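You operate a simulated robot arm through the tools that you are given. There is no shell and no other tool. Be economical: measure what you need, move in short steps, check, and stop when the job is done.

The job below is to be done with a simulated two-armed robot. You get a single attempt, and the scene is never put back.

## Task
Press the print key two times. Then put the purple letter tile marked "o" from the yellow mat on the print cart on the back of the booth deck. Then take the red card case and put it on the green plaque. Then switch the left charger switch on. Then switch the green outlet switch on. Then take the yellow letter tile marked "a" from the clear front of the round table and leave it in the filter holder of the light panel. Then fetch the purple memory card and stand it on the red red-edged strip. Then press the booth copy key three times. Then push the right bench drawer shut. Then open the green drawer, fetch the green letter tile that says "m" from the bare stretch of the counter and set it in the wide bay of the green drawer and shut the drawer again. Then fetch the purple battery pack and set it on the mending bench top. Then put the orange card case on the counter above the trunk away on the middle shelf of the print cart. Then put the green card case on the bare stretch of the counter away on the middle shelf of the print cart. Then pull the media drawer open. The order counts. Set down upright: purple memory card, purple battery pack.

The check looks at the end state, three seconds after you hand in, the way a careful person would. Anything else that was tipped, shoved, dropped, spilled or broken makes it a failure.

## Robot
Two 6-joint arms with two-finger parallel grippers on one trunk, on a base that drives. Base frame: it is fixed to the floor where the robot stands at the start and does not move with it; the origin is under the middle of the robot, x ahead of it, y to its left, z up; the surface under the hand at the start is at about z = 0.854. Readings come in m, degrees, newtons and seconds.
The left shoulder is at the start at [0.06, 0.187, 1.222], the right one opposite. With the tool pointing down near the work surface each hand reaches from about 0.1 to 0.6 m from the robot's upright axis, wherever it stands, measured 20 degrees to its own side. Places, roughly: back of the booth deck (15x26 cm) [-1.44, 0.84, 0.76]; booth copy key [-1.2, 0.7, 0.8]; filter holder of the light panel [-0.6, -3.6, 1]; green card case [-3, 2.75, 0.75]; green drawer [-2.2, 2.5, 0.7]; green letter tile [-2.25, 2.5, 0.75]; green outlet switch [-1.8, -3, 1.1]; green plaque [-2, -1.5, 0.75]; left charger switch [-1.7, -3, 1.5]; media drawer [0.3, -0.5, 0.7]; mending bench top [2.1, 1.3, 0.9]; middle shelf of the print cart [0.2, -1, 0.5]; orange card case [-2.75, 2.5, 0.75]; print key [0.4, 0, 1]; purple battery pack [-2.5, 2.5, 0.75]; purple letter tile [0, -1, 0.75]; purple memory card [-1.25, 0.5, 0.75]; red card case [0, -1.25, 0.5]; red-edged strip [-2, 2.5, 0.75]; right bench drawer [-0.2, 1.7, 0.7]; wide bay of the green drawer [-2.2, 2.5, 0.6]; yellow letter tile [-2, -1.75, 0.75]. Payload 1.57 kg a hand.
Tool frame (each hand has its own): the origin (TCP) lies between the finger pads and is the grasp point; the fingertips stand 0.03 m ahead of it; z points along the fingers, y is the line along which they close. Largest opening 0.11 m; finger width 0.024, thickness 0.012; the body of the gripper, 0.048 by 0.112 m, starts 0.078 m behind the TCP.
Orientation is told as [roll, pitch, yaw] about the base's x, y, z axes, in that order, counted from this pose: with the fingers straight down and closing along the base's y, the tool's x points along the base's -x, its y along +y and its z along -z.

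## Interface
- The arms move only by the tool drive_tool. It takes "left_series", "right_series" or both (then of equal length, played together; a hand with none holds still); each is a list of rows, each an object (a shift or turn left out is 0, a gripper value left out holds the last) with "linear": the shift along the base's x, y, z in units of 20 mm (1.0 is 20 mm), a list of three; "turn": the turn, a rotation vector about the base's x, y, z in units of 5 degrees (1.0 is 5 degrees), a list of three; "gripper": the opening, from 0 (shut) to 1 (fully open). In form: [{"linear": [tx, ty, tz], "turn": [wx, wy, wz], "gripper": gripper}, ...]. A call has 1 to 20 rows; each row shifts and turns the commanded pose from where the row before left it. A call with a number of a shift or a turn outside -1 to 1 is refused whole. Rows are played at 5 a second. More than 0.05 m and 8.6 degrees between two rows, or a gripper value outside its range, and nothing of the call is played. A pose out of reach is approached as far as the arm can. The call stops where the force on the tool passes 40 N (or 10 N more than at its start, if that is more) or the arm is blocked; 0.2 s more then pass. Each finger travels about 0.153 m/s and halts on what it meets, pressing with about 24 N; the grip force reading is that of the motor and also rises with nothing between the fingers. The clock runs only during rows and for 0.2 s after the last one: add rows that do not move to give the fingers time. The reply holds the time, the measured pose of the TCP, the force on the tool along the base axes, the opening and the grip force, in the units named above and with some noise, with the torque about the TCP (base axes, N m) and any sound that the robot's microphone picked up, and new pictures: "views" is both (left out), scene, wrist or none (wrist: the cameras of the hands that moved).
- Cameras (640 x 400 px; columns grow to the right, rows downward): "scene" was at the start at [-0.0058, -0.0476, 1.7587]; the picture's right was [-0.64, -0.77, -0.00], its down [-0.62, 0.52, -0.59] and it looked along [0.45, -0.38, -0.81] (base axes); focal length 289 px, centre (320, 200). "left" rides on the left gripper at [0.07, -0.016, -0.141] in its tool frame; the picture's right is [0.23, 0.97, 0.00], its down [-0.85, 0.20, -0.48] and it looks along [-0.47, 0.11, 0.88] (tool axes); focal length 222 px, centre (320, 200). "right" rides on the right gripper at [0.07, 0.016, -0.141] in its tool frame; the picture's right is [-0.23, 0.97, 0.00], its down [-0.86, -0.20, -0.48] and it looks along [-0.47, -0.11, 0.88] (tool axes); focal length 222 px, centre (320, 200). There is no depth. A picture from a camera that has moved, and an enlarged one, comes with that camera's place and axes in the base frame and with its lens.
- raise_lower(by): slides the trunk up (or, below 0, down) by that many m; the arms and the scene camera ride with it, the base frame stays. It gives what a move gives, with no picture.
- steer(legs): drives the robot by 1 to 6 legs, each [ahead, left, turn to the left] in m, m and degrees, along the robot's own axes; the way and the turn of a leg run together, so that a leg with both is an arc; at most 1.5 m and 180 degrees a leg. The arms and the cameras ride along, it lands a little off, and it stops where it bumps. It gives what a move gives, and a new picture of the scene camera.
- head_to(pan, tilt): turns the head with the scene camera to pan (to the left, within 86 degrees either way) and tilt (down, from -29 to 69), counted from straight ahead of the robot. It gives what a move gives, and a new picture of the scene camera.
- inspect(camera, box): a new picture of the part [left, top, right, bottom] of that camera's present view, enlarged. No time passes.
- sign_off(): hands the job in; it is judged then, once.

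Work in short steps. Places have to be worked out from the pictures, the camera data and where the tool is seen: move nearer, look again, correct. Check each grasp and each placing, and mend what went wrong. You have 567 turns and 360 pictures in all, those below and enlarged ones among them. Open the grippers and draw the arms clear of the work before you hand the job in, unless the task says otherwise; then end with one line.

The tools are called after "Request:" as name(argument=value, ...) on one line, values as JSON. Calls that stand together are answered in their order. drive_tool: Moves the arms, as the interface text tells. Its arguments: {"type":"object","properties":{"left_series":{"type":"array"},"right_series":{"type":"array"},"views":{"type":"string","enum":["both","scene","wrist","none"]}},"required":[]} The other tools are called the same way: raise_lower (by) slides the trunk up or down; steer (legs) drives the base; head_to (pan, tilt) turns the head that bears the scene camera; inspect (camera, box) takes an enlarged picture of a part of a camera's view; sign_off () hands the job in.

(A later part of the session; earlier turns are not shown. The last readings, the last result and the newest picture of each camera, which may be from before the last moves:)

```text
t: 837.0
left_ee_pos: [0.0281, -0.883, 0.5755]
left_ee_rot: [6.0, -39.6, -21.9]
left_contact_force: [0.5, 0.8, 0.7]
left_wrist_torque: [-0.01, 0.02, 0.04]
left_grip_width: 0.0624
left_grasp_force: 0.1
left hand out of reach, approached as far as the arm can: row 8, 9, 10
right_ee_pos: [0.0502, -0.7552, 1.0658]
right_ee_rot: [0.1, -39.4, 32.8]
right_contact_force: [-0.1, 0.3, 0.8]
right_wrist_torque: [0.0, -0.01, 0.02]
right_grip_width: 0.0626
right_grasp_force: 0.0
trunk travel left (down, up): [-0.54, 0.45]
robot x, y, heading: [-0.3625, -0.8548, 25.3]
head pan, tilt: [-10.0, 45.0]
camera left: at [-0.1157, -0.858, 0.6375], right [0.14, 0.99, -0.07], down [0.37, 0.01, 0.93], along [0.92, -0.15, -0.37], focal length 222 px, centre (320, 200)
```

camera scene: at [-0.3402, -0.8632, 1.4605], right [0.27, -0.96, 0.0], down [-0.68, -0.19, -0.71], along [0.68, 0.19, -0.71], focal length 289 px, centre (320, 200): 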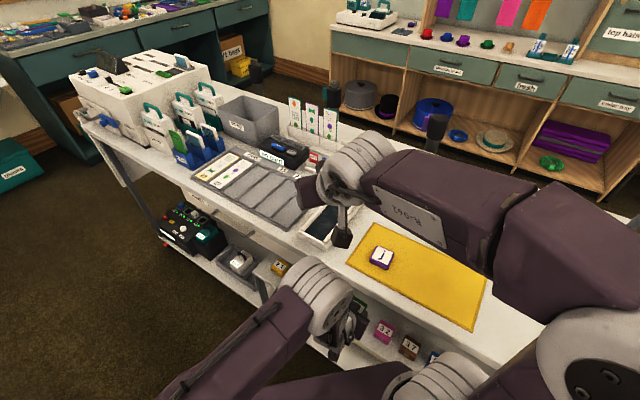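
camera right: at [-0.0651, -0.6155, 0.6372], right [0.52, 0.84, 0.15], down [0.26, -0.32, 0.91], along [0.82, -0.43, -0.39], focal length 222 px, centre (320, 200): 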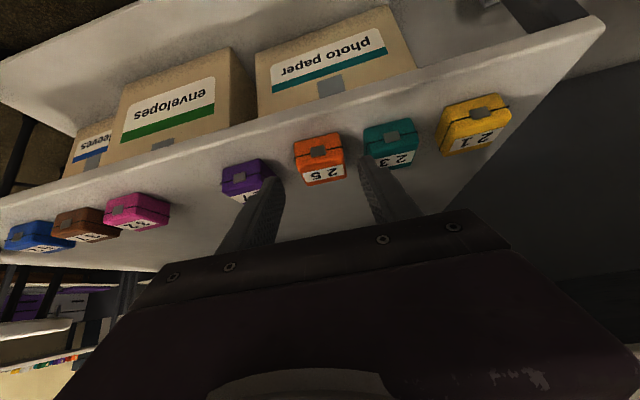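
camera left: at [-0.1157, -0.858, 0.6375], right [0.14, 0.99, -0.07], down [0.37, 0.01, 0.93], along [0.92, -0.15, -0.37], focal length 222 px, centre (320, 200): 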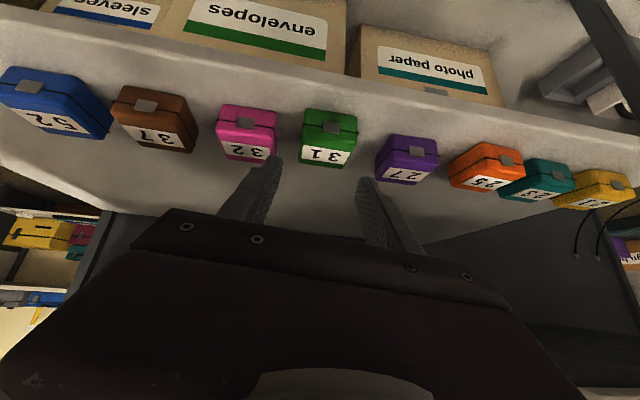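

Green "31" is filed between 27 and 32. I swing out and look at the media drawer.

Request:
raise_lower(by=0.03)

Request:
steer(legs=[[0, 0, 44], [0.55, 0.3, 0], [0, 0, -90]])

```text
t: 837.7
left_ee_pos: [0.0284, -0.8838, 0.6049]
left_ee_rot: [5.9, -39.6, -21.9]
left_contact_force: [-0.8, 0.1, -0.6]
left_wrist_torque: [0.0, -0.04, -0.03]
left_grip_width: 0.0627
left_grasp_force: 0.0
right_ee_pos: [0.0513, -0.7548, 1.0945]
right_ee_rot: [0.2, -39.5, 32.9]
right_contact_force: [-0.2, -0.1, -0.3]
right_wrist_torque: [0.04, 0.02, 0.0]
right_grip_width: 0.0626
right_grasp_force: 0.0
trunk travel left (down, up): [-0.57, 0.42]
robot x, y, heading: [-0.3614, -0.8598, 25.5]
head pan, tilt: [-10.0, 45.0]
```

```text
t: 847.1
left_ee_pos: [-0.2092, -0.5408, 0.606]
left_ee_rot: [6.0, -39.6, -66.9]
left_contact_force: [-0.1, -0.6, 0.4]
left_wrist_torque: [0.01, -0.02, 0.01]
left_grip_width: 0.0626
left_grasp_force: 0.0
right_ee_pos: [-0.1028, -0.4672, 1.0959]
right_ee_rot: [0.1, -39.5, -12.1]
right_contact_force: [0.6, -0.1, -1.0]
right_wrist_torque: [0.0, -0.01, -0.01]
right_grip_width: 0.0627
right_grasp_force: 0.0
trunk travel left (down, up): [-0.57, 0.42]
robot x, y, heading: [-0.47, -0.248, -19.6]
head pan, tilt: [-10.0, 45.0]
camera scene: at [-0.4568, -0.2686, 1.4905], right [-0.49, -0.87, 0.0], down [-0.62, 0.35, -0.71], along [0.62, -0.35, -0.71], focal length 289 px, centre (320, 200)
```

scene: 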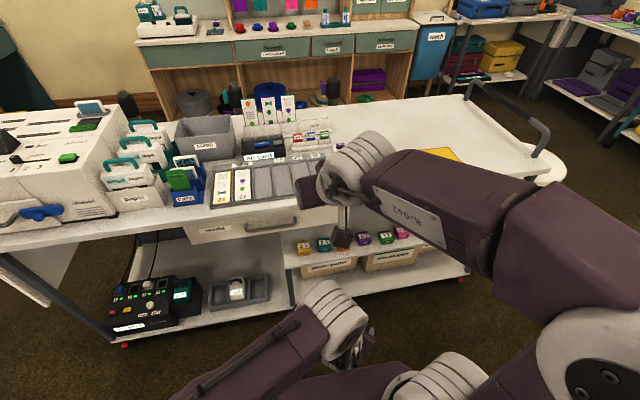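

Request:
inspect(camera="scene", box=[170, 170, 370, 290])

```text
3.20 times, centred on (270, 230) of scene
camera zoom: at [-0.4568, -0.2686, 1.4905], right [-0.49, -0.87, 0.0], down [-0.62, 0.35, -0.71], along [0.62, -0.35, -0.71], focal length 926 px, centre (480, 104)
```

zoom: 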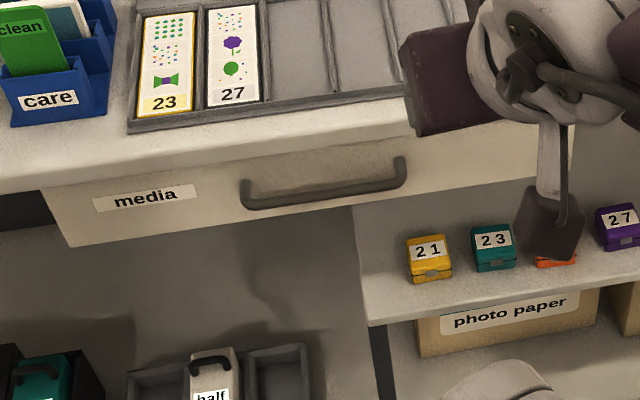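

The media drawer's bow handle is centred near (0.10, -0.415, ~0.81). I raise the trunk, bring the left hand back to its own side, and untilt the right hand for a vertical grip.

Request:
raise_lower(by=0.25)

Request:
drive_tool(left_series=[{"linear": [0, 0.5, 0.8], "turn": [0, 0, 0.8]}, {"linear": [0, 0.5, 0.8], "turn": [0, 0, 0.8]}, {"linear": [0.1, 0.9, 0.6], "turn": [0, 0, 0.8]}, {"linear": [0.1, 0.9, 0.6], "turn": [0, 0, 0.8]}, {"linear": [0.1, 0.9, 0.6], "turn": [0, 0, 0.8]}, {"linear": [0.1, 0.9, 0.6], "turn": [0, 0, 0.8]}, {"linear": [0.1, 0.9, 0.6], "turn": [0, 0, 0.8]}, {"linear": [0.1, 0.9, 0.6], "turn": [0, 0, 0.8]}, {"linear": [0.1, 0.9, 0.6], "turn": [0, 0, 0.8]}, {"linear": [0.1, 0.9, 0.6], "turn": [0, 0, 0.8]}, {"linear": [0.1, 0.9, 0.6]}, {"linear": [0.1, 0.9, 0.6]}, {"linear": [0.1, 0.9, 0.6]}, {"linear": [0.1, 0.9, 0.6]}, {"linear": [0.1, 0.9, 0.6]}, {"linear": [0.1, 0.9, 0.6]}, {"linear": [0.1, 0.9, 0.6]}, {}], views="none")

Request:
drive_tool(right_series=[{"turn": [0.2, 0.97, 0]}, {"turn": [0.2, 0.97, 0]}, {"turn": [0.2, 0.97, 0]}, {"turn": [0.2, 0.97, 0]}, {"turn": [0.2, 0.97, 0]}, {"turn": [0.2, 0.97, 0]}, {"turn": [0.2, 0.97, 0]}, {"turn": [0.18, 0.87, 0]}, {"turn": [0, 0, 1]}, {"turn": [0, 0, 1]}, {"turn": [0, 0, 1]}, {"turn": [0, 0, 1]}, {"turn": [0, 0, 1]}, {"turn": [0, 0, 1]}, {"turn": [0, 0, 1]}, {"turn": [0, 0, 1]}, {}], views="none")

```text
t: 849.7
left_ee_pos: [-0.2083, -0.5412, 0.855]
left_ee_rot: [6.1, -39.6, -66.9]
left_contact_force: [-0.2, 0.7, -0.8]
left_wrist_torque: [0.0, 0.02, -0.02]
left_grip_width: 0.063
left_grasp_force: 0.1
right_ee_pos: [-0.1031, -0.4663, 1.3453]
right_ee_rot: [0.0, -39.6, -12.0]
right_contact_force: [-0.4, 0.0, 0.1]
right_wrist_torque: [-0.02, 0.02, -0.04]
right_grip_width: 0.0627
right_grasp_force: 0.0
trunk travel left (down, up): [-0.82, 0.17]
robot x, y, heading: [-0.4697, -0.2491, -19.1]
head pan, tilt: [-10.0, 45.0]
```

```text
t: 852.4
left_ee_pos: [-0.1786, -0.4003, 1.0435]
left_ee_rot: [4.3, -41.3, -24.8]
left_contact_force: [10.4, 0.0, 1.2]
left_wrist_torque: [0.04, 0.91, -0.54]
left_grip_width: 0.0628
left_grasp_force: 0.0
left hand out of reach, approached as far as the arm can: row 3, 4, 5, 6, 7, 8, 11, 12, 13
right_ee_pos: [-0.1043, -0.4662, 1.3454]
right_ee_rot: [0.0, -39.5, -12.1]
right_contact_force: [0.3, 0.3, 0.4]
right_wrist_torque: [0.05, -0.02, 0.0]
right_grip_width: 0.0627
right_grasp_force: 0.0
trunk travel left (down, up): [-0.82, 0.17]
robot x, y, heading: [-0.4681, -0.2441, -19.3]
head pan, tilt: [-10.0, 45.0]
stopped in row 13 (left hand): the force on the tool passed its limit at 143 N (the readings are from after the stop); the commanded pose is now the measured one
```

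```text
t: 854.9
left_ee_pos: [-0.1764, -0.4021, 1.0452]
left_ee_rot: [4.3, -41.6, -25.1]
left_contact_force: [9.4, -0.5, -3.4]
left_wrist_torque: [-0.06, 0.15, -0.39]
left_grip_width: 0.0628
left_grasp_force: 0.1
right_ee_pos: [-0.1318, -0.3615, 1.2617]
right_ee_rot: [-5.4, -19.8, 2.1]
right_contact_force: [0.3, -0.5, -0.3]
right_wrist_torque: [-0.01, 0.03, -0.03]
right_grip_width: 0.0629
right_grasp_force: 0.0
right hand out of reach, approached as far as the arm can: row 1, 2, 3, 4, 5, 6, 7, 8, 9, 10, 11, 12
trunk travel left (down, up): [-0.82, 0.17]
robot x, y, heading: [-0.469, -0.2486, -19.3]
head pan, tilt: [-10.0, 45.0]
stopped in row 12 (left hand): the force on the tool passed its limit at 46 N (the readings are from after the stop); the commanded pose is now the measured one
```

My arms touched each other again. I look at the situation once.

Request:
drive_tool(left_series=[{"linear": [-0.3, -0.3, -0.5]}, {"linear": [-0.3, -0.3, -0.5]}], views="scene")

```text
t: 855.5
left_ee_pos: [-0.1749, -0.4176, 1.0369]
left_ee_rot: [2.3, -42.1, -21.0]
left_contact_force: [0.1, 1.1, -0.5]
left_wrist_torque: [-0.04, -0.01, -0.01]
left_grip_width: 0.0629
left_grasp_force: 0.0
right_ee_pos: [-0.1318, -0.3612, 1.261]
right_ee_rot: [-5.4, -19.7, 2.3]
right_contact_force: [-0.1, 0.7, 0.6]
right_wrist_torque: [0.02, 0.01, -0.01]
right_grip_width: 0.0628
right_grasp_force: 0.1
trunk travel left (down, up): [-0.82, 0.17]
robot x, y, heading: [-0.4644, -0.2476, -19.6]
head pan, tilt: [-10.0, 45.0]
camera scene: at [-0.4564, -0.2689, 1.7405], right [-0.49, -0.87, 0.0], down [-0.62, 0.35, -0.71], along [0.62, -0.35, -0.71], focal length 289 px, centre (320, 200)
```

scene: 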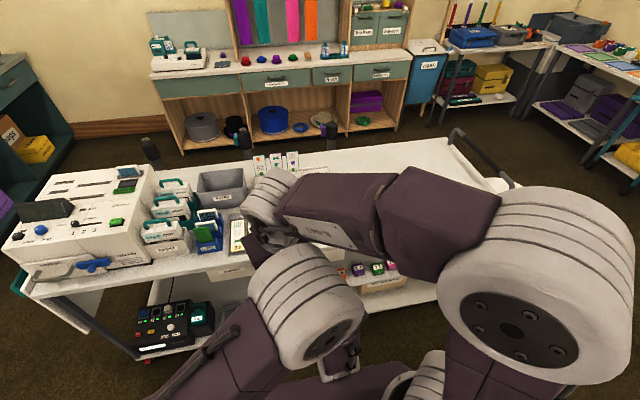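

The right hand is above-left of the left hand. I move the right hand up and to its own side first.

Request:
drive_tool(right_series=[{"linear": [0, 0, 0.9]}, {"linear": [0, 0, 0.9]}, {"linear": [-0.3, -0.9, 0.4]}, {"linear": [-0.3, -0.9, 0.2]}, {"linear": [-0.3, -0.9, 0]}, {"linear": [-0.3, -0.9, 0]}, {"linear": [-0.3, -0.9, 0]}, {"linear": [-0.3, -0.9, 0]}, {"linear": [-0.2, -0.9, 0]}, {"linear": [-0.2, -0.9, 0]}, {"linear": [-0.2, -0.9, 0]}, {"linear": [-0.2, -0.9, 0]}], views="none")

Request:
drive_tool(left_series=[{"linear": [-0.1, 0.5, 0]}, {"linear": [-0.1, 0.8, 0]}, {"linear": [0.2, 0.9, 0]}, {"linear": [0.3, 0.9, 0]}, {"linear": [0.3, 0.9, 0]}, {"linear": [0.3, 0.9, 0]}, {"linear": [0.3, 0.9, 0]}, {"linear": [0.3, 0.9, 0]}, {"linear": [0.3, 0.9, 0]}, {"linear": [0.3, 0.9, 0]}, {"linear": [0.3, 0.9, 0]}, {"linear": [0.3, 0.9, 0]}, {"linear": [0.3, 0.9, 0]}, {"linear": [0.3, 0.9, 0]}], views="none")

```text
t: 856.6
left_ee_pos: [-0.1739, -0.4202, 1.0396]
left_ee_rot: [1.8, -42.6, -20.5]
left_contact_force: [-0.5, 0.1, 1.0]
left_wrist_torque: [-0.01, -0.03, 0.02]
left_grip_width: 0.0628
left_grasp_force: 0.0
right_ee_pos: [-0.1495, -0.372, 1.2951]
right_ee_rot: [-5.5, -21.6, 1.3]
right_contact_force: [25.1, 6.1, 14.3]
right_wrist_torque: [-0.33, 4.68, -1.57]
right_grip_width: 0.063
right_grasp_force: 0.0
right hand out of reach, approached as far as the arm can: row 2, 3, 4, 5
trunk travel left (down, up): [-0.82, 0.17]
robot x, y, heading: [-0.4685, -0.2477, -19.5]
head pan, tilt: [-10.0, 45.0]
stopped in row 5 (right hand): the force on the tool passed its limit at 80 N (the readings are from after the stop); the commanded pose is now the measured one
```

```text
t: 857.3
left_ee_pos: [-0.1769, -0.4051, 1.0501]
left_ee_rot: [2.6, -42.6, -20.9]
left_contact_force: [2.3, -1.1, 1.0]
left_wrist_torque: [0.06, 0.23, -0.05]
left_grip_width: 0.0629
left_grasp_force: 0.0
left hand out of reach, approached as far as the arm can: row 1, 2, 3
right_ee_pos: [-0.1503, -0.3732, 1.2953]
right_ee_rot: [-5.9, -21.1, 1.6]
right_contact_force: [0.0, 0.1, 0.5]
right_wrist_torque: [-0.02, 0.0, 0.0]
right_grip_width: 0.0626
right_grasp_force: 0.1
trunk travel left (down, up): [-0.82, 0.17]
robot x, y, heading: [-0.4712, -0.2487, -19.2]
head pan, tilt: [-10.0, 45.0]
stopped in row 3 (left hand): the force on the tool passed its limit at 52 N (the readings are from after the stop); the commanded pose is now the measured one
```

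I move the right hand forward first (free air above the cart), then to the right.

Request:
drive_tool(right_series=[{"linear": [0.9, -0.2, 0]}, {"linear": [0.9, -0.2, 0]}, {"linear": [0.9, -0.2, 0]}, {"linear": [0.9, -0.2, 0]}, {"linear": [0.9, -0.2, 0]}, {"linear": [0.9, -0.2, 0.3]}, {"linear": [0.9, -0.3, 0.3]}, {"linear": [0.2, -0.9, 0.3]}, {"linear": [-0.1, -0.9, 0]}, {"linear": [-0.2, -0.9, 0]}, {"linear": [-0.2, -0.9, 0]}, {"linear": [-0.2, -0.9, 0]}, {"linear": [-0.2, -0.9, 0]}, {"linear": [-0.2, -0.9, 0]}, {"linear": [-0.2, -0.9, 0]}, {"linear": [-0.2, -0.9, 0]}], views="scene")

```text
t: 860.7
left_ee_pos: [-0.176, -0.4051, 1.0498]
left_ee_rot: [2.8, -42.7, -20.9]
left_contact_force: [5.3, -2.9, -2.6]
left_wrist_torque: [0.05, -0.04, 0.14]
left_grip_width: 0.0626
left_grasp_force: 0.2
right_ee_pos: [-0.1075, -0.449, 1.2115]
right_ee_rot: [-7.0, -21.5, 1.7]
right_contact_force: [0.2, 0.6, -0.6]
right_wrist_torque: [0.0, 0.02, -0.01]
right_grip_width: 0.0626
right_grasp_force: 0.1
right hand out of reach, approached as far as the arm can: row 2, 3, 4, 5, 6, 7, 8, 9, 10, 11, 12, 13, 14, 15, 16
trunk travel left (down, up): [-0.82, 0.17]
robot x, y, heading: [-0.47, -0.2477, -19.1]
head pan, tilt: [-10.0, 45.0]
camera scene: at [-0.4568, -0.269, 1.7405], right [-0.49, -0.87, 0.0], down [-0.62, 0.35, -0.71], along [0.62, -0.35, -0.71], focal length 289 px, centre (320, 200)
```

scene: 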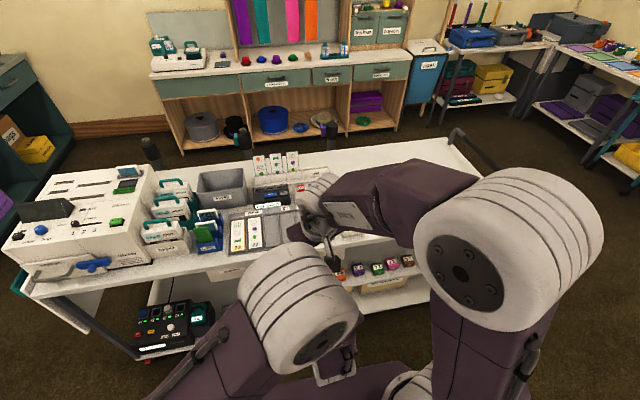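

Progress. I continue to the right while unwinding the yaw and the tilt.

Request:
drive_tool(right_series=[{"linear": [-0.2, -0.9, 0.2], "turn": [0, 0, -0.7]}, {"linear": [-0.2, -0.9, 0.2], "turn": [0, 0, -0.7]}, {"linear": [-0.2, -0.9, 0.2], "turn": [0, 0, -0.7]}, {"linear": [-0.2, -0.9, 0.2], "turn": [0, 0, -0.7]}, {"linear": [-0.2, -0.9, 0.2], "turn": [0, 0, -0.7]}, {"linear": [-0.2, -0.9, 0.2], "turn": [0, 0, -0.7]}, {"linear": [-0.2, -0.9, 0.2], "turn": [0.3, 0.8, 0]}, {"linear": [-0.2, -0.5, 0.2], "turn": [0.3, 0.8, 0]}, {"turn": [0.3, 0.8, 0]}, {"turn": [0.3, 0.8, 0]}, {"turn": [0.3, 0.8, 0]}, {}], views="none")

Request:
drive_tool(left_series=[{"linear": [0.1, 0.8, 0]}, {"linear": [0.2, 0.9, 0]}, {"linear": [0.3, 0.9, 0]}, {"linear": [0.3, 0.9, 0]}, {"linear": [0.3, 0.9, 0]}, {"linear": [0.3, 0.9, 0]}, {"linear": [0.3, 0.9, 0]}, {"linear": [0.3, 0.9, 0]}, {"linear": [0.3, 0.9, 0]}, {"linear": [0.3, 0.9, 0]}, {"linear": [0.3, 0.9, 0]}, {"linear": [0.3, 0.9, 0]}], views="none")

```text
t: 863.3
left_ee_pos: [-0.1765, -0.4057, 1.0497]
left_ee_rot: [2.6, -42.8, -20.8]
left_contact_force: [5.3, -2.1, -2.2]
left_wrist_torque: [0.05, 0.07, 0.01]
left_grip_width: 0.0625
left_grasp_force: 0.0
right_ee_pos: [-0.1491, -0.5453, 1.1843]
right_ee_rot: [-10.6, -6.3, -19.1]
right_contact_force: [0.3, 0.3, 0.4]
right_wrist_torque: [-0.02, 0.02, 0.0]
right_grip_width: 0.0627
right_grasp_force: 0.0
right hand out of reach, approached as far as the arm can: row 1, 7, 8, 9, 10, 11
trunk travel left (down, up): [-0.82, 0.17]
robot x, y, heading: [-0.47, -0.2464, -19.2]
head pan, tilt: [-10.0, 45.0]
```

```text
t: 865.9
left_ee_pos: [-0.0676, -0.3192, 1.0978]
left_ee_rot: [3.0, -42.3, -21.1]
left_contact_force: [0.6, -0.4, -0.5]
left_wrist_torque: [-0.01, -0.02, 0.0]
left_grip_width: 0.0625
left_grasp_force: 0.0
left hand out of reach, approached as far as the arm can: row 1, 2, 3, 4, 5, 6, 7, 8, 9, 10, 11, 12
right_ee_pos: [-0.1483, -0.5449, 1.1826]
right_ee_rot: [-10.7, -6.3, -19.1]
right_contact_force: [0.7, -0.2, 0.3]
right_wrist_torque: [0.0, -0.01, 0.01]
right_grip_width: 0.0627
right_grasp_force: 0.1
trunk travel left (down, up): [-0.82, 0.17]
robot x, y, heading: [-0.4661, -0.2479, -19.6]
head pan, tilt: [-10.0, 45.0]
```

Disentangled. I untilt the left hand and move it left, and level the right hand.

Request:
drive_tool(left_series=[{"linear": [0.2, 0.8, 0.3], "turn": [0.33, 0.94, 0]}, {"linear": [0.2, 0.8, 0.3], "turn": [0.33, 0.94, 0]}, {"linear": [0.2, 0.8, 0.3], "turn": [0.33, 0.94, 0]}, {"linear": [0.2, 0.8, 0.3], "turn": [0.33, 0.94, 0]}, {"linear": [0.2, 0.8, 0.3], "turn": [0.33, 0.94, 0]}, {"linear": [0, 0.5, 0.3], "turn": [0.33, 0.94, 0]}, {"linear": [0, 0.5, 0.3], "turn": [0.33, 0.94, 0]}, {"linear": [0, 0, 0.3], "turn": [0.33, 0.94, 0]}, {}], right_series=[{"turn": [0.9, -0.3, 0]}, {"turn": [0.9, -0.3, 0]}, {"turn": [0.2, 0.6, 0]}, {"turn": [0.2, 0.6, 0]}, {}, {}, {}, {}, {}], views="none")

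```text
t: 867.9
left_ee_pos: [-0.0493, -0.2272, 1.1386]
left_ee_rot: [3.9, -7.5, -20.4]
left_contact_force: [-0.3, -0.4, -0.4]
left_wrist_torque: [0.0, -0.01, 0.01]
left_grip_width: 0.0628
left_grasp_force: 0.1
left hand out of reach, approached as far as the arm can: row 4, 5
right_ee_pos: [-0.1573, -0.5456, 1.1683]
right_ee_rot: [-12.4, -0.8, -19.0]
right_contact_force: [0.4, 0.0, -0.3]
right_wrist_torque: [0.02, 0.01, -0.01]
right_grip_width: 0.0629
right_grasp_force: 0.1
right hand out of reach, approached as far as the arm can: row 1, 2, 3, 4
trunk travel left (down, up): [-0.82, 0.17]
robot x, y, heading: [-0.4691, -0.2504, -19.4]
head pan, tilt: [-10.0, 45.0]
```

The right wrist is at a limit, so I'll use the left hand for the handle. I reposition the base and turn the left hand 90° so it closes along the pull direction.

Request:
steer(legs=[[0.1, -0.1, 2.4]])

Request:
drive_tool(left_series=[{"turn": [0.3, 0.9, 0]}, {"turn": [-0.4, 0.5, 0]}, {"turn": [0, 0, 1]}, {"turn": [0, 0, 1]}, {"turn": [0, 0, 1]}, {"turn": [0, 0, 1]}, {"turn": [0, 0, 1]}, {"turn": [0, 0, 1]}, {"turn": [0, 0, 1]}, {"turn": [0, 0, 1]}, {"turn": [0, 0, 1]}, {"turn": [0, 0, 1]}, {"turn": [0, 0, 1]}, {"turn": [0, 0, 1]}, {"turn": [0, 0, 1]}, {"turn": [0, 0, 1]}, {"turn": [0, 0, 1]}, {"turn": [0, 0, 1]}, {"turn": [0, 0, 1]}, {}], views="wrist")

```text
t: 869.2
left_ee_pos: [0.0119, -0.3298, 1.1393]
left_ee_rot: [4.0, -7.5, -17.5]
left_contact_force: [-0.7, 1.1, -0.7]
left_wrist_torque: [0.0, 0.02, 0.0]
left_grip_width: 0.0627
left_grasp_force: 0.0
right_ee_pos: [-0.0798, -0.6546, 1.1691]
right_ee_rot: [-12.4, -0.9, -16.0]
right_contact_force: [0.3, -0.1, 0.7]
right_wrist_torque: [0.01, -0.02, -0.03]
right_grip_width: 0.0629
right_grasp_force: 0.1
trunk travel left (down, up): [-0.82, 0.17]
robot x, y, heading: [-0.4054, -0.3752, -16.4]
head pan, tilt: [-10.0, 45.0]
camera scene: at [-0.3942, -0.3905, 1.7405], right [-0.45, -0.89, 0.0], down [-0.63, 0.31, -0.71], along [0.63, -0.32, -0.71], focal length 289 px, centre (320, 200)
```

scene: 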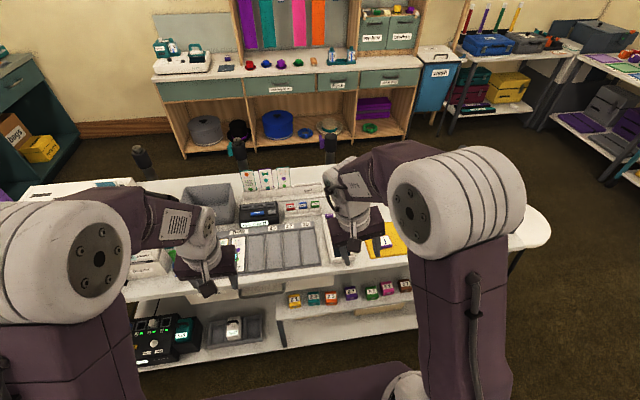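

```text
t: 873.4
left_ee_pos: [0.0126, -0.3327, 1.1401]
left_ee_rot: [1.4, -0.9, 67.5]
left_contact_force: [-0.4, 0.6, 0.5]
left_wrist_torque: [0.03, 0.03, -0.02]
left_grip_width: 0.0626
left_grasp_force: 0.1
right_ee_pos: [-0.0798, -0.6569, 1.1688]
right_ee_rot: [-12.4, -0.8, -16.2]
right_contact_force: [-0.2, 0.3, 0.4]
right_wrist_torque: [0.0, 0.02, -0.01]
right_grip_width: 0.0626
right_grasp_force: 0.1
trunk travel left (down, up): [-0.82, 0.17]
robot x, y, heading: [-0.4049, -0.3757, -16.3]
head pan, tilt: [-10.0, 45.0]
camera left: at [0.0034, -0.4056, 1.2784], right [-0.99, 0.16, 0.02], down [0.15, 0.85, 0.5], along [0.06, 0.49, -0.87], focal length 222 px, centre (320, 200)
```

left: 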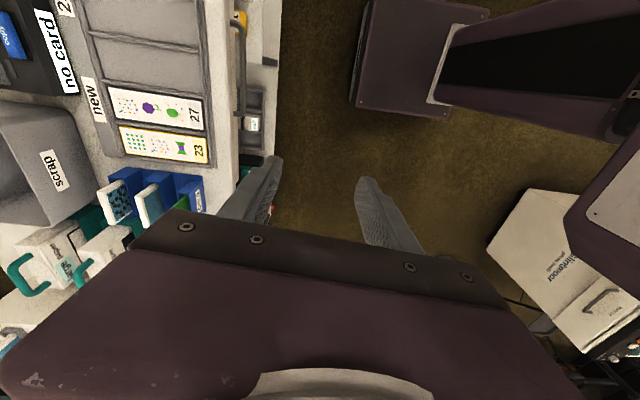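

The hand rotated properly. I enlarge the handle area in this view.

Request:
inspect(camera="left", box=[190, 0, 310, 140])

```text
2.86 times, centred on (250, 70) of left
camera zoom: at [0.0034, -0.4056, 1.2784], right [-0.99, 0.16, 0.02], down [0.15, 0.85, 0.5], along [0.06, 0.49, -0.87], focal length 635 px, centre (520, 571)
```

zoom: 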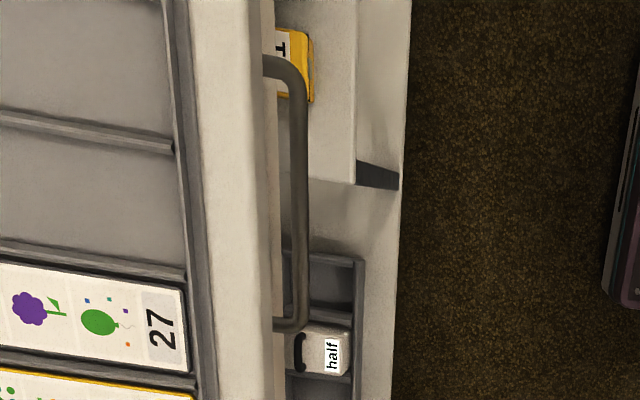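

The bar stands about 2 cm off the drawer face, just under the top's edge. Tilting the hand about the bar's axis gives the right grip: one finger above, one below. I tilt 60° in place first.

Request:
drive_tool(left_series=[{"turn": [0, 0, 1], "gripper": 0.45}, {"turn": [-0.29, -0.95, 0]}, {"turn": [-0.29, -0.95, 0]}, {"turn": [-0.29, -0.95, 0]}, {"turn": [-0.29, -0.95, 0]}, {"turn": [-0.29, -0.95, 0]}, {"turn": [-0.29, -0.95, 0]}, {"turn": [-0.29, -0.95, 0]}, {"turn": [-0.29, -0.95, 0]}, {"turn": [-0.29, -0.95, 0]}, {"turn": [-0.29, -0.95, 0]}, {"turn": [-0.29, -0.95, 0]}, {"turn": [-0.29, -0.95, 0]}, {}], views="none")

```text
t: 876.4
left_ee_pos: [0.0524, -0.3203, 1.313]
left_ee_rot: [-54.2, -0.9, 73.4]
left_contact_force: [-0.1, 1.2, -0.3]
left_wrist_torque: [0.0, 0.02, -0.04]
left_grip_width: 0.0496
left_grasp_force: 0.0
left hand out of reach, approached as far as the arm can: row 7, 8, 9, 10, 11, 12, 13
right_ee_pos: [-0.0804, -0.6574, 1.169]
right_ee_rot: [-12.4, -0.9, -16.1]
right_contact_force: [-0.2, 0.1, 0.2]
right_wrist_torque: [-0.01, -0.01, 0.01]
right_grip_width: 0.0628
right_grasp_force: 0.1
trunk travel left (down, up): [-0.82, 0.17]
robot x, y, heading: [-0.4073, -0.3742, -16.4]
head pan, tilt: [-10.0, 45.0]
```

Tilt reached 54°. I raise the right hand out of the way, then lower the trunk so the left hand comes to handle height.

Request:
drive_tool(right_series=[{"linear": [-0.2, -0.2, 1]}, {"linear": [-0.2, -0.2, 1]}, {"linear": [-0.2, -0.2, 1]}, {"linear": [-0.2, -0.2, 1]}, {"linear": [-0.2, -0.2, 1]}, {"linear": [-0.2, -0.2, 1]}, {"linear": [-0.2, -0.2, 1]}, {"linear": [-0.2, -0.2, 1]}, {"linear": [-0.2, -0.2, 1]}, {"linear": [-0.2, -0.2, 1]}, {"linear": [-0.2, -0.2, 1]}, {"linear": [-0.2, -0.2, 1]}, {"linear": [0, 0, 1]}, {"linear": [0, 0, 1]}], views="none")

Request:
raise_lower(by=-0.4)

Request:
inspect(camera="left", box=[0, 0, 640, 400])

```text
t: 879.4
left_ee_pos: [0.0532, -0.3204, 1.3121]
left_ee_rot: [-54.1, -0.9, 73.4]
left_contact_force: [0.6, 0.4, 0.7]
left_wrist_torque: [0.0, -0.04, 0.0]
left_grip_width: 0.0496
left_grasp_force: 0.0
right_ee_pos: [-0.1625, -0.7055, 1.2239]
right_ee_rot: [-13.2, -0.8, -16.0]
right_contact_force: [0.8, -1.1, -1.0]
right_wrist_torque: [0.01, 0.01, 0.0]
right_grip_width: 0.0627
right_grasp_force: 0.0
right hand out of reach, approached as far as the arm can: row 2, 3, 4, 5, 6, 7, 8, 9, 10, 11, 12, 13, 14
trunk travel left (down, up): [-0.82, 0.17]
robot x, y, heading: [-0.406, -0.3704, -16.4]
head pan, tilt: [-10.0, 45.0]
```

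```text
t: 883.2
left_ee_pos: [0.0535, -0.3212, 0.912]
left_ee_rot: [-54.1, -0.9, 73.4]
left_contact_force: [0.2, 0.1, 0.0]
left_wrist_torque: [0.03, -0.03, -0.03]
left_grip_width: 0.0494
left_grasp_force: 0.0
right_ee_pos: [-0.1609, -0.7058, 0.8233]
right_ee_rot: [-13.2, -0.8, -16.0]
right_contact_force: [0.3, 0.5, -0.1]
right_wrist_torque: [0.0, 0.0, 0.01]
right_grip_width: 0.0626
right_grasp_force: 0.1
trunk travel left (down, up): [-0.42, 0.57]
robot x, y, heading: [-0.3994, -0.3721, -16.3]
head pan, tilt: [-10.0, 45.0]
```

```text
1.00 times, centred on (320, 200) of left (not enlarged: the box is as wide or as high as the picture)
camera zoom: at [-0.0681, -0.3588, 1.0071], right [-0.61, -0.04, -0.79], down [-0.24, 0.96, 0.13], along [0.76, 0.27, -0.6], focal length 222 px, centre (320, 200)
```

zoom: 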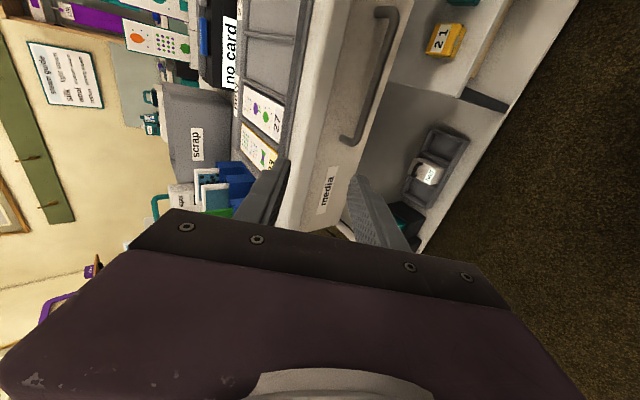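

Triangulated: handle bar at (0.141, -0.434, 0.770). I move the base right 8 cm and forward 5 cm, lower the trunk ~9.5 cm to the pre-grasp point, and open wider.

Request:
steer(legs=[[0.035, -0.083, -0.7]])

Request:
raise_lower(by=-0.085)

Request:
drive_tool(left_series=[{"gripper": 0.65}, {}], views="wrist")

```text
t: 884.3
left_ee_pos: [0.0643, -0.4152, 0.9137]
left_ee_rot: [-54.1, -0.8, 72.9]
left_contact_force: [0.1, 0.1, 0.5]
left_wrist_torque: [0.0, -0.01, -0.01]
left_grip_width: 0.0494
left_grasp_force: 0.1
right_ee_pos: [-0.1564, -0.7984, 0.8238]
right_ee_rot: [-13.1, -0.8, -16.8]
right_contact_force: [-0.3, 0.1, 0.5]
right_wrist_torque: [0.01, 0.0, 0.0]
right_grip_width: 0.0626
right_grasp_force: 0.0
trunk travel left (down, up): [-0.42, 0.57]
robot x, y, heading: [-0.3944, -0.4602, -17.5]
head pan, tilt: [-10.0, 45.0]
camera scene: at [-0.3827, -0.4836, 1.3404], right [-0.46, -0.89, 0.0], down [-0.63, 0.32, -0.71], along [0.63, -0.32, -0.71], focal length 289 px, centre (320, 200)
```

scene: 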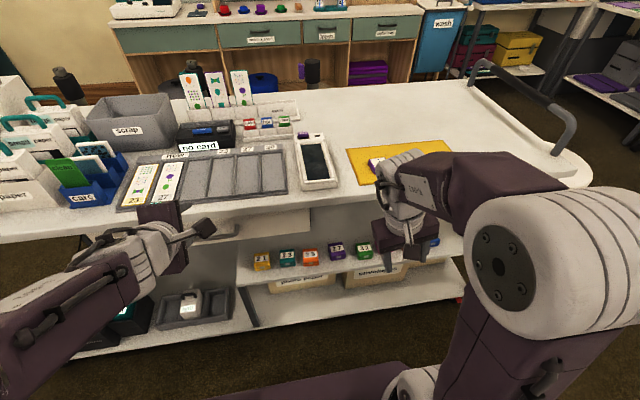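

```text
t: 885.5
left_ee_pos: [0.0631, -0.4145, 0.8288]
left_ee_rot: [-54.1, -0.8, 72.8]
left_contact_force: [-0.4, 0.3, 0.5]
left_wrist_torque: [-0.01, -0.06, 0.04]
left_grip_width: 0.0492
left_grasp_force: 0.0
right_ee_pos: [-0.1552, -0.7975, 0.7387]
right_ee_rot: [-13.2, -1.0, -16.6]
right_contact_force: [0.2, 0.8, -0.1]
right_wrist_torque: [-0.01, 0.02, 0.0]
right_grip_width: 0.0626
right_grasp_force: 0.0
trunk travel left (down, up): [-0.335, 0.655]
robot x, y, heading: [-0.3982, -0.461, -17.1]
head pan, tilt: [-10.0, 45.0]
```

```text
t: 886.1
left_ee_pos: [0.0652, -0.4135, 0.828]
left_ee_rot: [-54.0, -0.9, 72.8]
left_contact_force: [0.1, 0.2, -0.5]
left_wrist_torque: [-0.02, 0.01, -0.01]
left_grip_width: 0.0714
left_grasp_force: 0.1
right_ee_pos: [-0.1555, -0.7975, 0.7383]
right_ee_rot: [-13.2, -0.7, -16.8]
right_contact_force: [0.0, 0.2, -1.2]
right_wrist_torque: [-0.04, 0.0, 0.02]
right_grip_width: 0.0628
right_grasp_force: 0.0
trunk travel left (down, up): [-0.335, 0.655]
robot x, y, heading: [-0.3979, -0.4638, -17.0]
head pan, tilt: [-10.0, 45.0]
camera left: at [-0.0581, -0.4512, 0.9221], right [-0.61, -0.04, -0.79], down [-0.23, 0.96, 0.13], along [0.76, 0.26, -0.6], focal length 222 px, centre (320, 200)
```

left: 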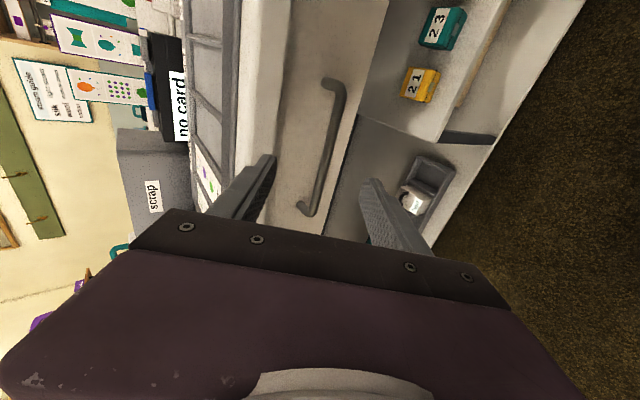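

The bar lies right on the hand's axis between the fingers. I advance 9.5 cm along the tool axis.

Request:
drive_tool(left_series=[{"linear": [0.61, -0.187, -0.465]}, {"linear": [0.61, -0.187, -0.465]}, {"linear": [0.61, -0.187, -0.465]}, {"linear": [0.61, -0.187, -0.465]}, {"linear": [0.61, -0.187, -0.465]}, {"linear": [0.55, -0.17, -0.42]}, {}], views="wrist")

```text
t: 887.1
left_ee_pos: [0.0984, -0.4221, 0.8336]
left_ee_rot: [-54.4, -1.0, 72.6]
left_contact_force: [-37.2, 9.1, 11.3]
left_wrist_torque: [-0.3, -1.15, -0.32]
left_grip_width: 0.06
left_grasp_force: 0.2
left hand out of reach, approached as far as the arm can: row 1, 2, 3, 4
right_ee_pos: [-0.1601, -0.7954, 0.7417]
right_ee_rot: [-13.2, -1.3, -16.7]
right_contact_force: [-0.7, -0.9, -0.3]
right_wrist_torque: [-0.02, 0.03, -0.03]
right_grip_width: 0.0626
right_grasp_force: 0.0
trunk travel left (down, up): [-0.335, 0.655]
robot x, y, heading: [-0.3959, -0.4636, -17.2]
head pan, tilt: [-10.0, 45.0]
stopped in row 4 (left hand): the force on the tool passed its limit at 48 N (the readings are from after the stop); the commanded pose is now the measured one
camera left: at [-0.0229, -0.4581, 0.9279], right [-0.61, -0.03, -0.79], down [-0.23, 0.96, 0.13], along [0.76, 0.26, -0.59], focal length 222 px, centre (320, 200)
```

left: 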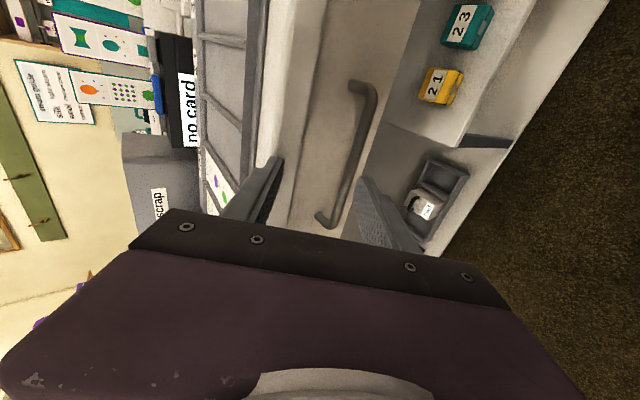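

The upper finger met the top's edge since the arm couldn't go down. I back off and approach using base and trunk steps instead.

Request:
steer(legs=[[-0.035, 0, 0]])

Request:
raise_lower(by=-0.045)

Request:
drive_tool(left_series=[{"gripper": 0.68}, {}], views="wrist")

```text
t: 888.0
left_ee_pos: [0.0727, -0.4121, 0.8317]
left_ee_rot: [-53.9, -0.9, 72.7]
left_contact_force: [-0.2, -0.9, 0.5]
left_wrist_torque: [-0.01, -0.03, -0.02]
left_grip_width: 0.0715
left_grasp_force: 0.0
right_ee_pos: [-0.1893, -0.7875, 0.7396]
right_ee_rot: [-13.2, -0.9, -16.6]
right_contact_force: [0.0, 0.5, 1.0]
right_wrist_torque: [-0.03, -0.04, 0.01]
right_grip_width: 0.0626
right_grasp_force: 0.1
trunk travel left (down, up): [-0.335, 0.655]
robot x, y, heading: [-0.4254, -0.4528, -17.1]
head pan, tilt: [-10.0, 45.0]
camera scene: at [-0.4182, -0.4712, 1.2555], right [-0.46, -0.89, 0.0], down [-0.63, 0.32, -0.71], along [0.63, -0.32, -0.71], focal length 289 px, centre (320, 200)
```

scene: 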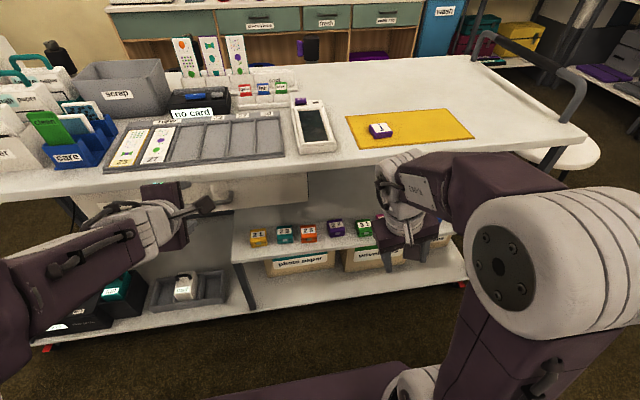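

```text
t: 888.9
left_ee_pos: [0.0724, -0.4127, 0.7853]
left_ee_rot: [-53.9, -0.9, 72.6]
left_contact_force: [-0.6, 0.1, 0.6]
left_wrist_torque: [0.0, 0.01, 0.03]
left_grip_width: 0.0718
left_grasp_force: 0.1
right_ee_pos: [-0.1905, -0.7867, 0.6935]
right_ee_rot: [-13.1, -0.9, -16.6]
right_contact_force: [-1.5, -0.1, 0.2]
right_wrist_torque: [-0.02, -0.01, -0.01]
right_grip_width: 0.0627
right_grasp_force: 0.0
trunk travel left (down, up): [-0.29, 0.7]
robot x, y, heading: [-0.4314, -0.4535, -17.2]
head pan, tilt: [-10.0, 45.0]
```

```text
t: 889.5
left_ee_pos: [0.0733, -0.4117, 0.7842]
left_ee_rot: [-53.8, -1.0, 72.7]
left_contact_force: [-0.1, 0.3, -0.1]
left_wrist_torque: [-0.01, 0.03, 0.0]
left_grip_width: 0.0747
left_grasp_force: 0.1
right_ee_pos: [-0.1894, -0.7878, 0.6941]
right_ee_rot: [-13.2, -0.9, -16.6]
right_contact_force: [-0.1, -0.8, -0.2]
right_wrist_torque: [-0.01, 0.01, -0.01]
right_grip_width: 0.0628
right_grasp_force: 0.0
trunk travel left (down, up): [-0.29, 0.7]
robot x, y, heading: [-0.4285, -0.4526, -17.2]
head pan, tilt: [-10.0, 45.0]
camera left: at [-0.0488, -0.4491, 0.8799], right [-0.61, -0.03, -0.79], down [-0.23, 0.96, 0.13], along [0.76, 0.26, -0.6], focal length 222 px, centre (320, 200)
```

left: 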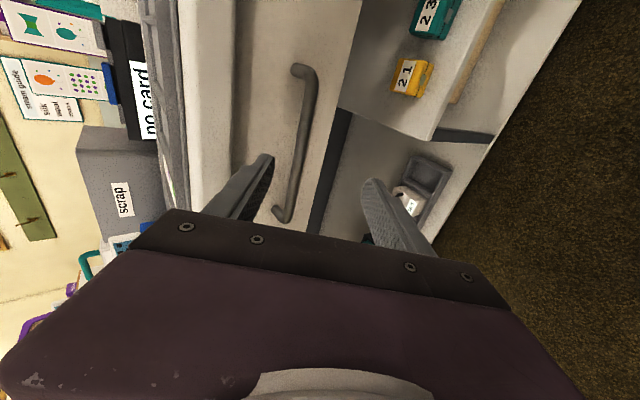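

The bar is now slightly toward the upper finger; going straight forward 6 cm brings it between them.

Request:
steer(legs=[[0.035, -0.008, 0]])

Request:
steer(legs=[[0.028, 0, 0]])

Request:
drive_tool(left_series=[{}, {}], views="wrist")

```text
t: 890.3
left_ee_pos: [0.1033, -0.4309, 0.7841]
left_ee_rot: [-53.7, -0.9, 72.7]
left_contact_force: [0.2, 0.7, -0.1]
left_wrist_torque: [0.02, -0.01, 0.0]
left_grip_width: 0.0746
left_grasp_force: 0.1
right_ee_pos: [-0.1576, -0.8039, 0.6931]
right_ee_rot: [-13.2, -0.8, -16.6]
right_contact_force: [-0.5, 0.2, -0.1]
right_wrist_torque: [0.04, 0.05, 0.0]
right_grip_width: 0.0626
right_grasp_force: 0.0
trunk travel left (down, up): [-0.29, 0.7]
robot x, y, heading: [-0.3991, -0.4714, -17.1]
head pan, tilt: [-10.0, 45.0]
camera scene: at [-0.3848, -0.4902, 1.2104], right [-0.46, -0.89, 0.0], down [-0.63, 0.32, -0.71], along [0.63, -0.32, -0.71], focal length 289 px, centre (320, 200)
```

scene: 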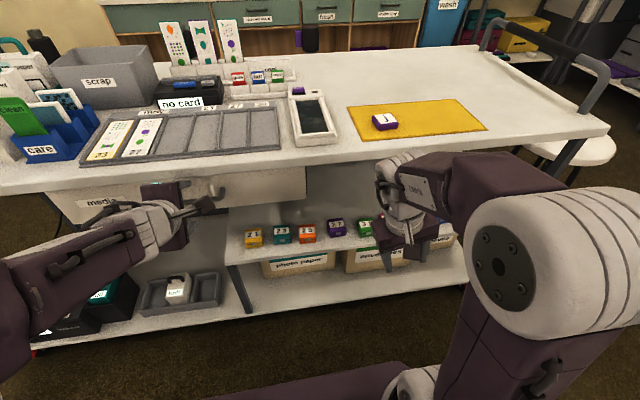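

```text
t: 891.2
left_ee_pos: [0.1217, -0.4353, 0.7839]
left_ee_rot: [-53.7, -1.0, 72.8]
left_contact_force: [-19.4, 5.1, -4.4]
left_wrist_torque: [-0.12, -0.71, -0.31]
left_grip_width: 0.0621
left_grasp_force: 0.1
right_ee_pos: [-0.1363, -0.811, 0.6942]
right_ee_rot: [-13.1, -1.0, -16.5]
right_contact_force: [-0.4, 0.5, -0.4]
right_wrist_torque: [0.0, 0.0, 0.02]
right_grip_width: 0.0625
right_grasp_force: 0.0
trunk travel left (down, up): [-0.29, 0.7]
robot x, y, heading: [-0.3771, -0.4758, -17.3]
head pan, tilt: [-10.0, 45.0]
stopped in leg 1: the force on the tool passed its limit at 91 N (the readings are from after the stop); the commanded pose is now the measured one
camera scene: at [-0.3658, -0.4958, 1.2105], right [-0.45, -0.89, 0.0], down [-0.63, 0.32, -0.71], along [0.63, -0.32, -0.71], focal length 289 px, centre (320, 200)
```

scene: 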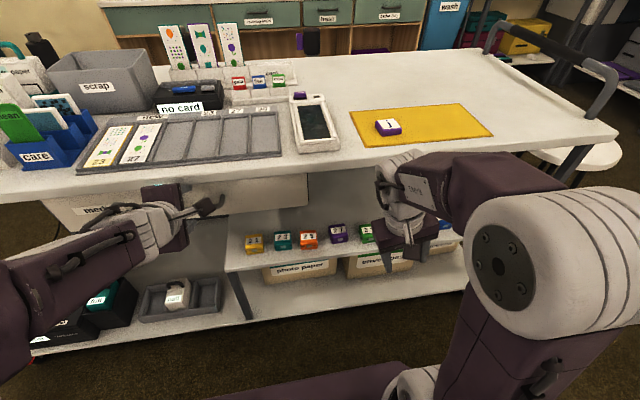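

```text
t: 891.8
left_ee_pos: [0.1221, -0.435, 0.7848]
left_ee_rot: [-53.7, -0.9, 72.6]
left_contact_force: [-20.2, 5.4, -5.9]
left_wrist_torque: [-0.16, -0.74, -0.27]
left_grip_width: 0.0601
left_grasp_force: 0.0
right_ee_pos: [-0.136, -0.8112, 0.6942]
right_ee_rot: [-13.2, -0.9, -16.6]
right_contact_force: [0.4, 0.2, 1.0]
right_wrist_torque: [0.01, -0.02, 0.03]
right_grip_width: 0.0627
right_grasp_force: 0.1
trunk travel left (down, up): [-0.29, 0.7]
robot x, y, heading: [-0.3767, -0.4791, -16.8]
head pan, tilt: [-10.0, 45.0]
camera left: at [0.0014, -0.4725, 0.8797], right [-0.61, -0.03, -0.79], down [-0.23, 0.96, 0.14], along [0.76, 0.26, -0.6], focal length 222 px, centre (320, 200)
```

left: 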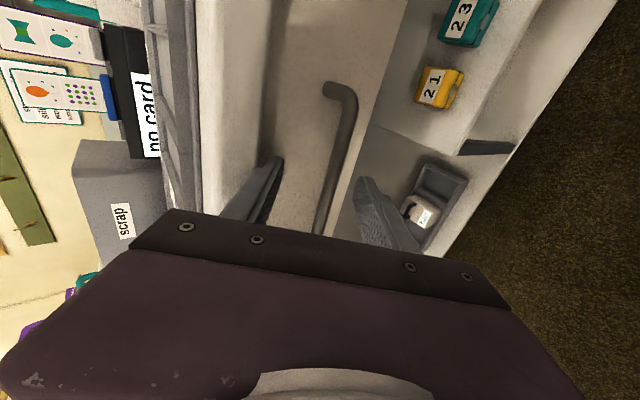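

The bar is between the fingers and the upper fingertip touches the face. I close on the bar.

Request:
drive_tool(left_series=[{"gripper": 0.3}, {"gripper": 0.1}, {"gripper": 0}, {}, {}], views="wrist")

```text
t: 892.6
left_ee_pos: [0.1207, -0.4348, 0.7816]
left_ee_rot: [-53.3, -1.0, 72.8]
left_contact_force: [0.1, 0.6, 0.9]
left_wrist_torque: [0.04, 0.05, -0.01]
left_grip_width: 0.0
left_grasp_force: 22.1
right_ee_pos: [-0.1378, -0.8115, 0.6949]
right_ee_rot: [-13.2, -1.0, -16.5]
right_contact_force: [-0.5, 0.3, -0.5]
right_wrist_torque: [0.0, -0.05, -0.02]
right_grip_width: 0.0629
right_grasp_force: 0.0
trunk travel left (down, up): [-0.29, 0.7]
robot x, y, heading: [-0.3768, -0.476, -16.8]
head pan, tilt: [-10.0, 45.0]
stopped in row 3 (left hand): the force on the tool passed its limit at 48 N (the readings are from after the stop); the commanded pose is now the measured one
camera left: at [-0.0002, -0.472, 0.8776], right [-0.62, -0.03, -0.79], down [-0.23, 0.96, 0.14], along [0.75, 0.27, -0.6], focal length 222 px, centre (320, 200)
```

left: 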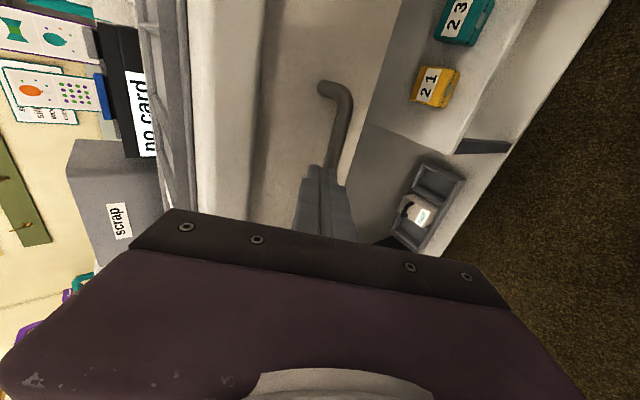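

The fingers closed just short of the bar. I back off 3 cm, open to 5 cm, and step in deeper and slightly lower.

Request:
steer(legs=[[-0.03, 0, 0]])

Request:
drive_tool(left_series=[{"gripper": 0.46}, {}, {}], views="none")

Request:
steer(legs=[[0.015, 0, 0]])

Request:
raise_lower(by=-0.012)

Request:
inspect(camera="left", box=[160, 40, 480, 260])

```text
t: 893.4
left_ee_pos: [0.0931, -0.4277, 0.7771]
left_ee_rot: [-53.0, -0.9, 72.8]
left_contact_force: [0.6, -1.9, -0.3]
left_wrist_torque: [0.02, 0.01, 0.0]
left_grip_width: 0.0
left_grasp_force: 21.5
right_ee_pos: [-0.1641, -0.8021, 0.6946]
right_ee_rot: [-13.2, -0.8, -16.6]
right_contact_force: [0.4, 0.3, 0.1]
right_wrist_torque: [0.01, -0.03, -0.03]
right_grip_width: 0.0626
right_grasp_force: 0.1
trunk travel left (down, up): [-0.29, 0.7]
robot x, y, heading: [-0.4033, -0.4686, -17.0]
head pan, tilt: [-10.0, 45.0]
camera scene: at [-0.3921, -0.4877, 1.2105], right [-0.45, -0.89, 0.0], down [-0.63, 0.32, -0.71], along [0.63, -0.32, -0.71], focal length 289 px, centre (320, 200)
```

scene: 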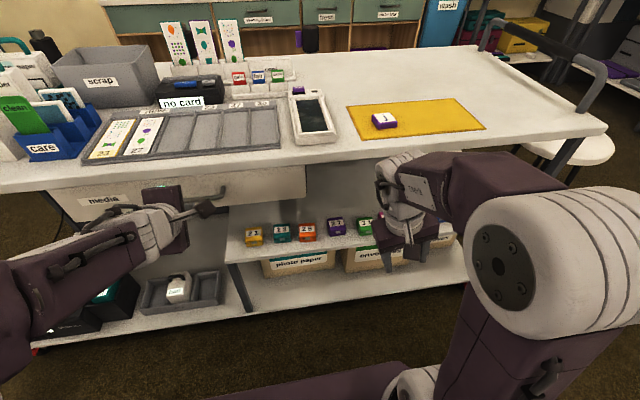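

```text
t: 894.2
left_ee_pos: [0.0932, -0.4284, 0.7778]
left_ee_rot: [-52.9, -0.8, 72.7]
left_contact_force: [-0.2, 0.4, 0.6]
left_wrist_torque: [-0.04, 0.0, -0.03]
left_grip_width: 0.0506
left_grasp_force: 0.1
right_ee_pos: [-0.1624, -0.8022, 0.6935]
right_ee_rot: [-13.3, -0.9, -16.6]
right_contact_force: [-1.4, 0.0, 0.6]
right_wrist_torque: [0.0, 0.01, 0.02]
right_grip_width: 0.0626
right_grasp_force: 0.0
trunk travel left (down, up): [-0.29, 0.7]
robot x, y, heading: [-0.4046, -0.4694, -17.0]
head pan, tilt: [-10.0, 45.0]
```

```text
t: 895.0
left_ee_pos: [0.1093, -0.4319, 0.7775]
left_ee_rot: [-53.0, -0.9, 72.7]
left_contact_force: [0.5, -0.1, 0.1]
left_wrist_torque: [0.0, 0.0, -0.03]
left_grip_width: 0.0508
left_grasp_force: 0.1
right_ee_pos: [-0.1483, -0.807, 0.6919]
right_ee_rot: [-13.3, -0.9, -16.6]
right_contact_force: [1.1, 0.1, 0.0]
right_wrist_torque: [-0.01, 0.02, 0.0]
right_grip_width: 0.0628
right_grasp_force: 0.0
trunk travel left (down, up): [-0.29, 0.7]
robot x, y, heading: [-0.3906, -0.4691, -17.0]
head pan, tilt: [-10.0, 45.0]
camera scene: at [-0.3754, -0.4928, 1.2104], right [-0.45, -0.89, 0.0], down [-0.63, 0.32, -0.71], along [0.63, -0.32, -0.71], focal length 289 px, centre (320, 200)
```

scene: 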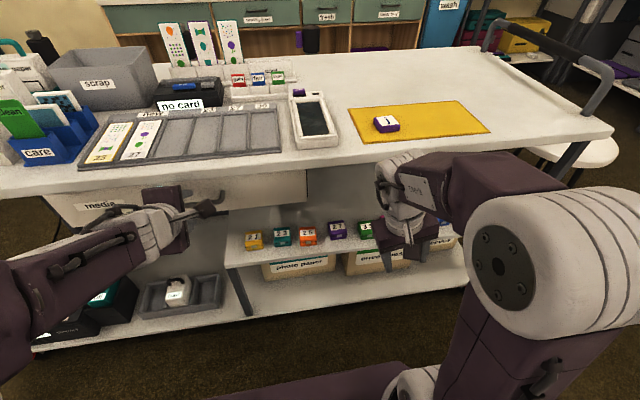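

```text
t: 895.6
left_ee_pos: [0.1085, -0.4314, 0.7659]
left_ee_rot: [-53.0, -0.9, 72.6]
left_contact_force: [-0.5, 0.3, -0.4]
left_wrist_torque: [-0.04, 0.0, 0.0]
left_grip_width: 0.0506
left_grasp_force: 0.1
right_ee_pos: [-0.1488, -0.8086, 0.681]
right_ee_rot: [-13.2, -0.8, -16.6]
right_contact_force: [0.4, 0.5, 0.0]
right_wrist_torque: [0.02, -0.01, 0.02]
right_grip_width: 0.0627
right_grasp_force: 0.1
trunk travel left (down, up): [-0.278, 0.712]
robot x, y, heading: [-0.3879, -0.4721, -17.0]
head pan, tilt: [-10.0, 45.0]
```

```text
1.82 times, centred on (320, 150) of left
camera zoom: at [-0.0114, -0.4689, 0.863], right [-0.62, -0.03, -0.78], down [-0.23, 0.96, 0.14], along [0.75, 0.27, -0.61], focal length 404 px, centre (320, 291)
```

zoom: 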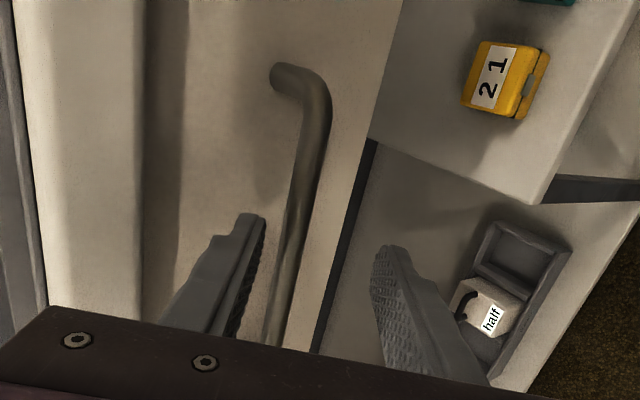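

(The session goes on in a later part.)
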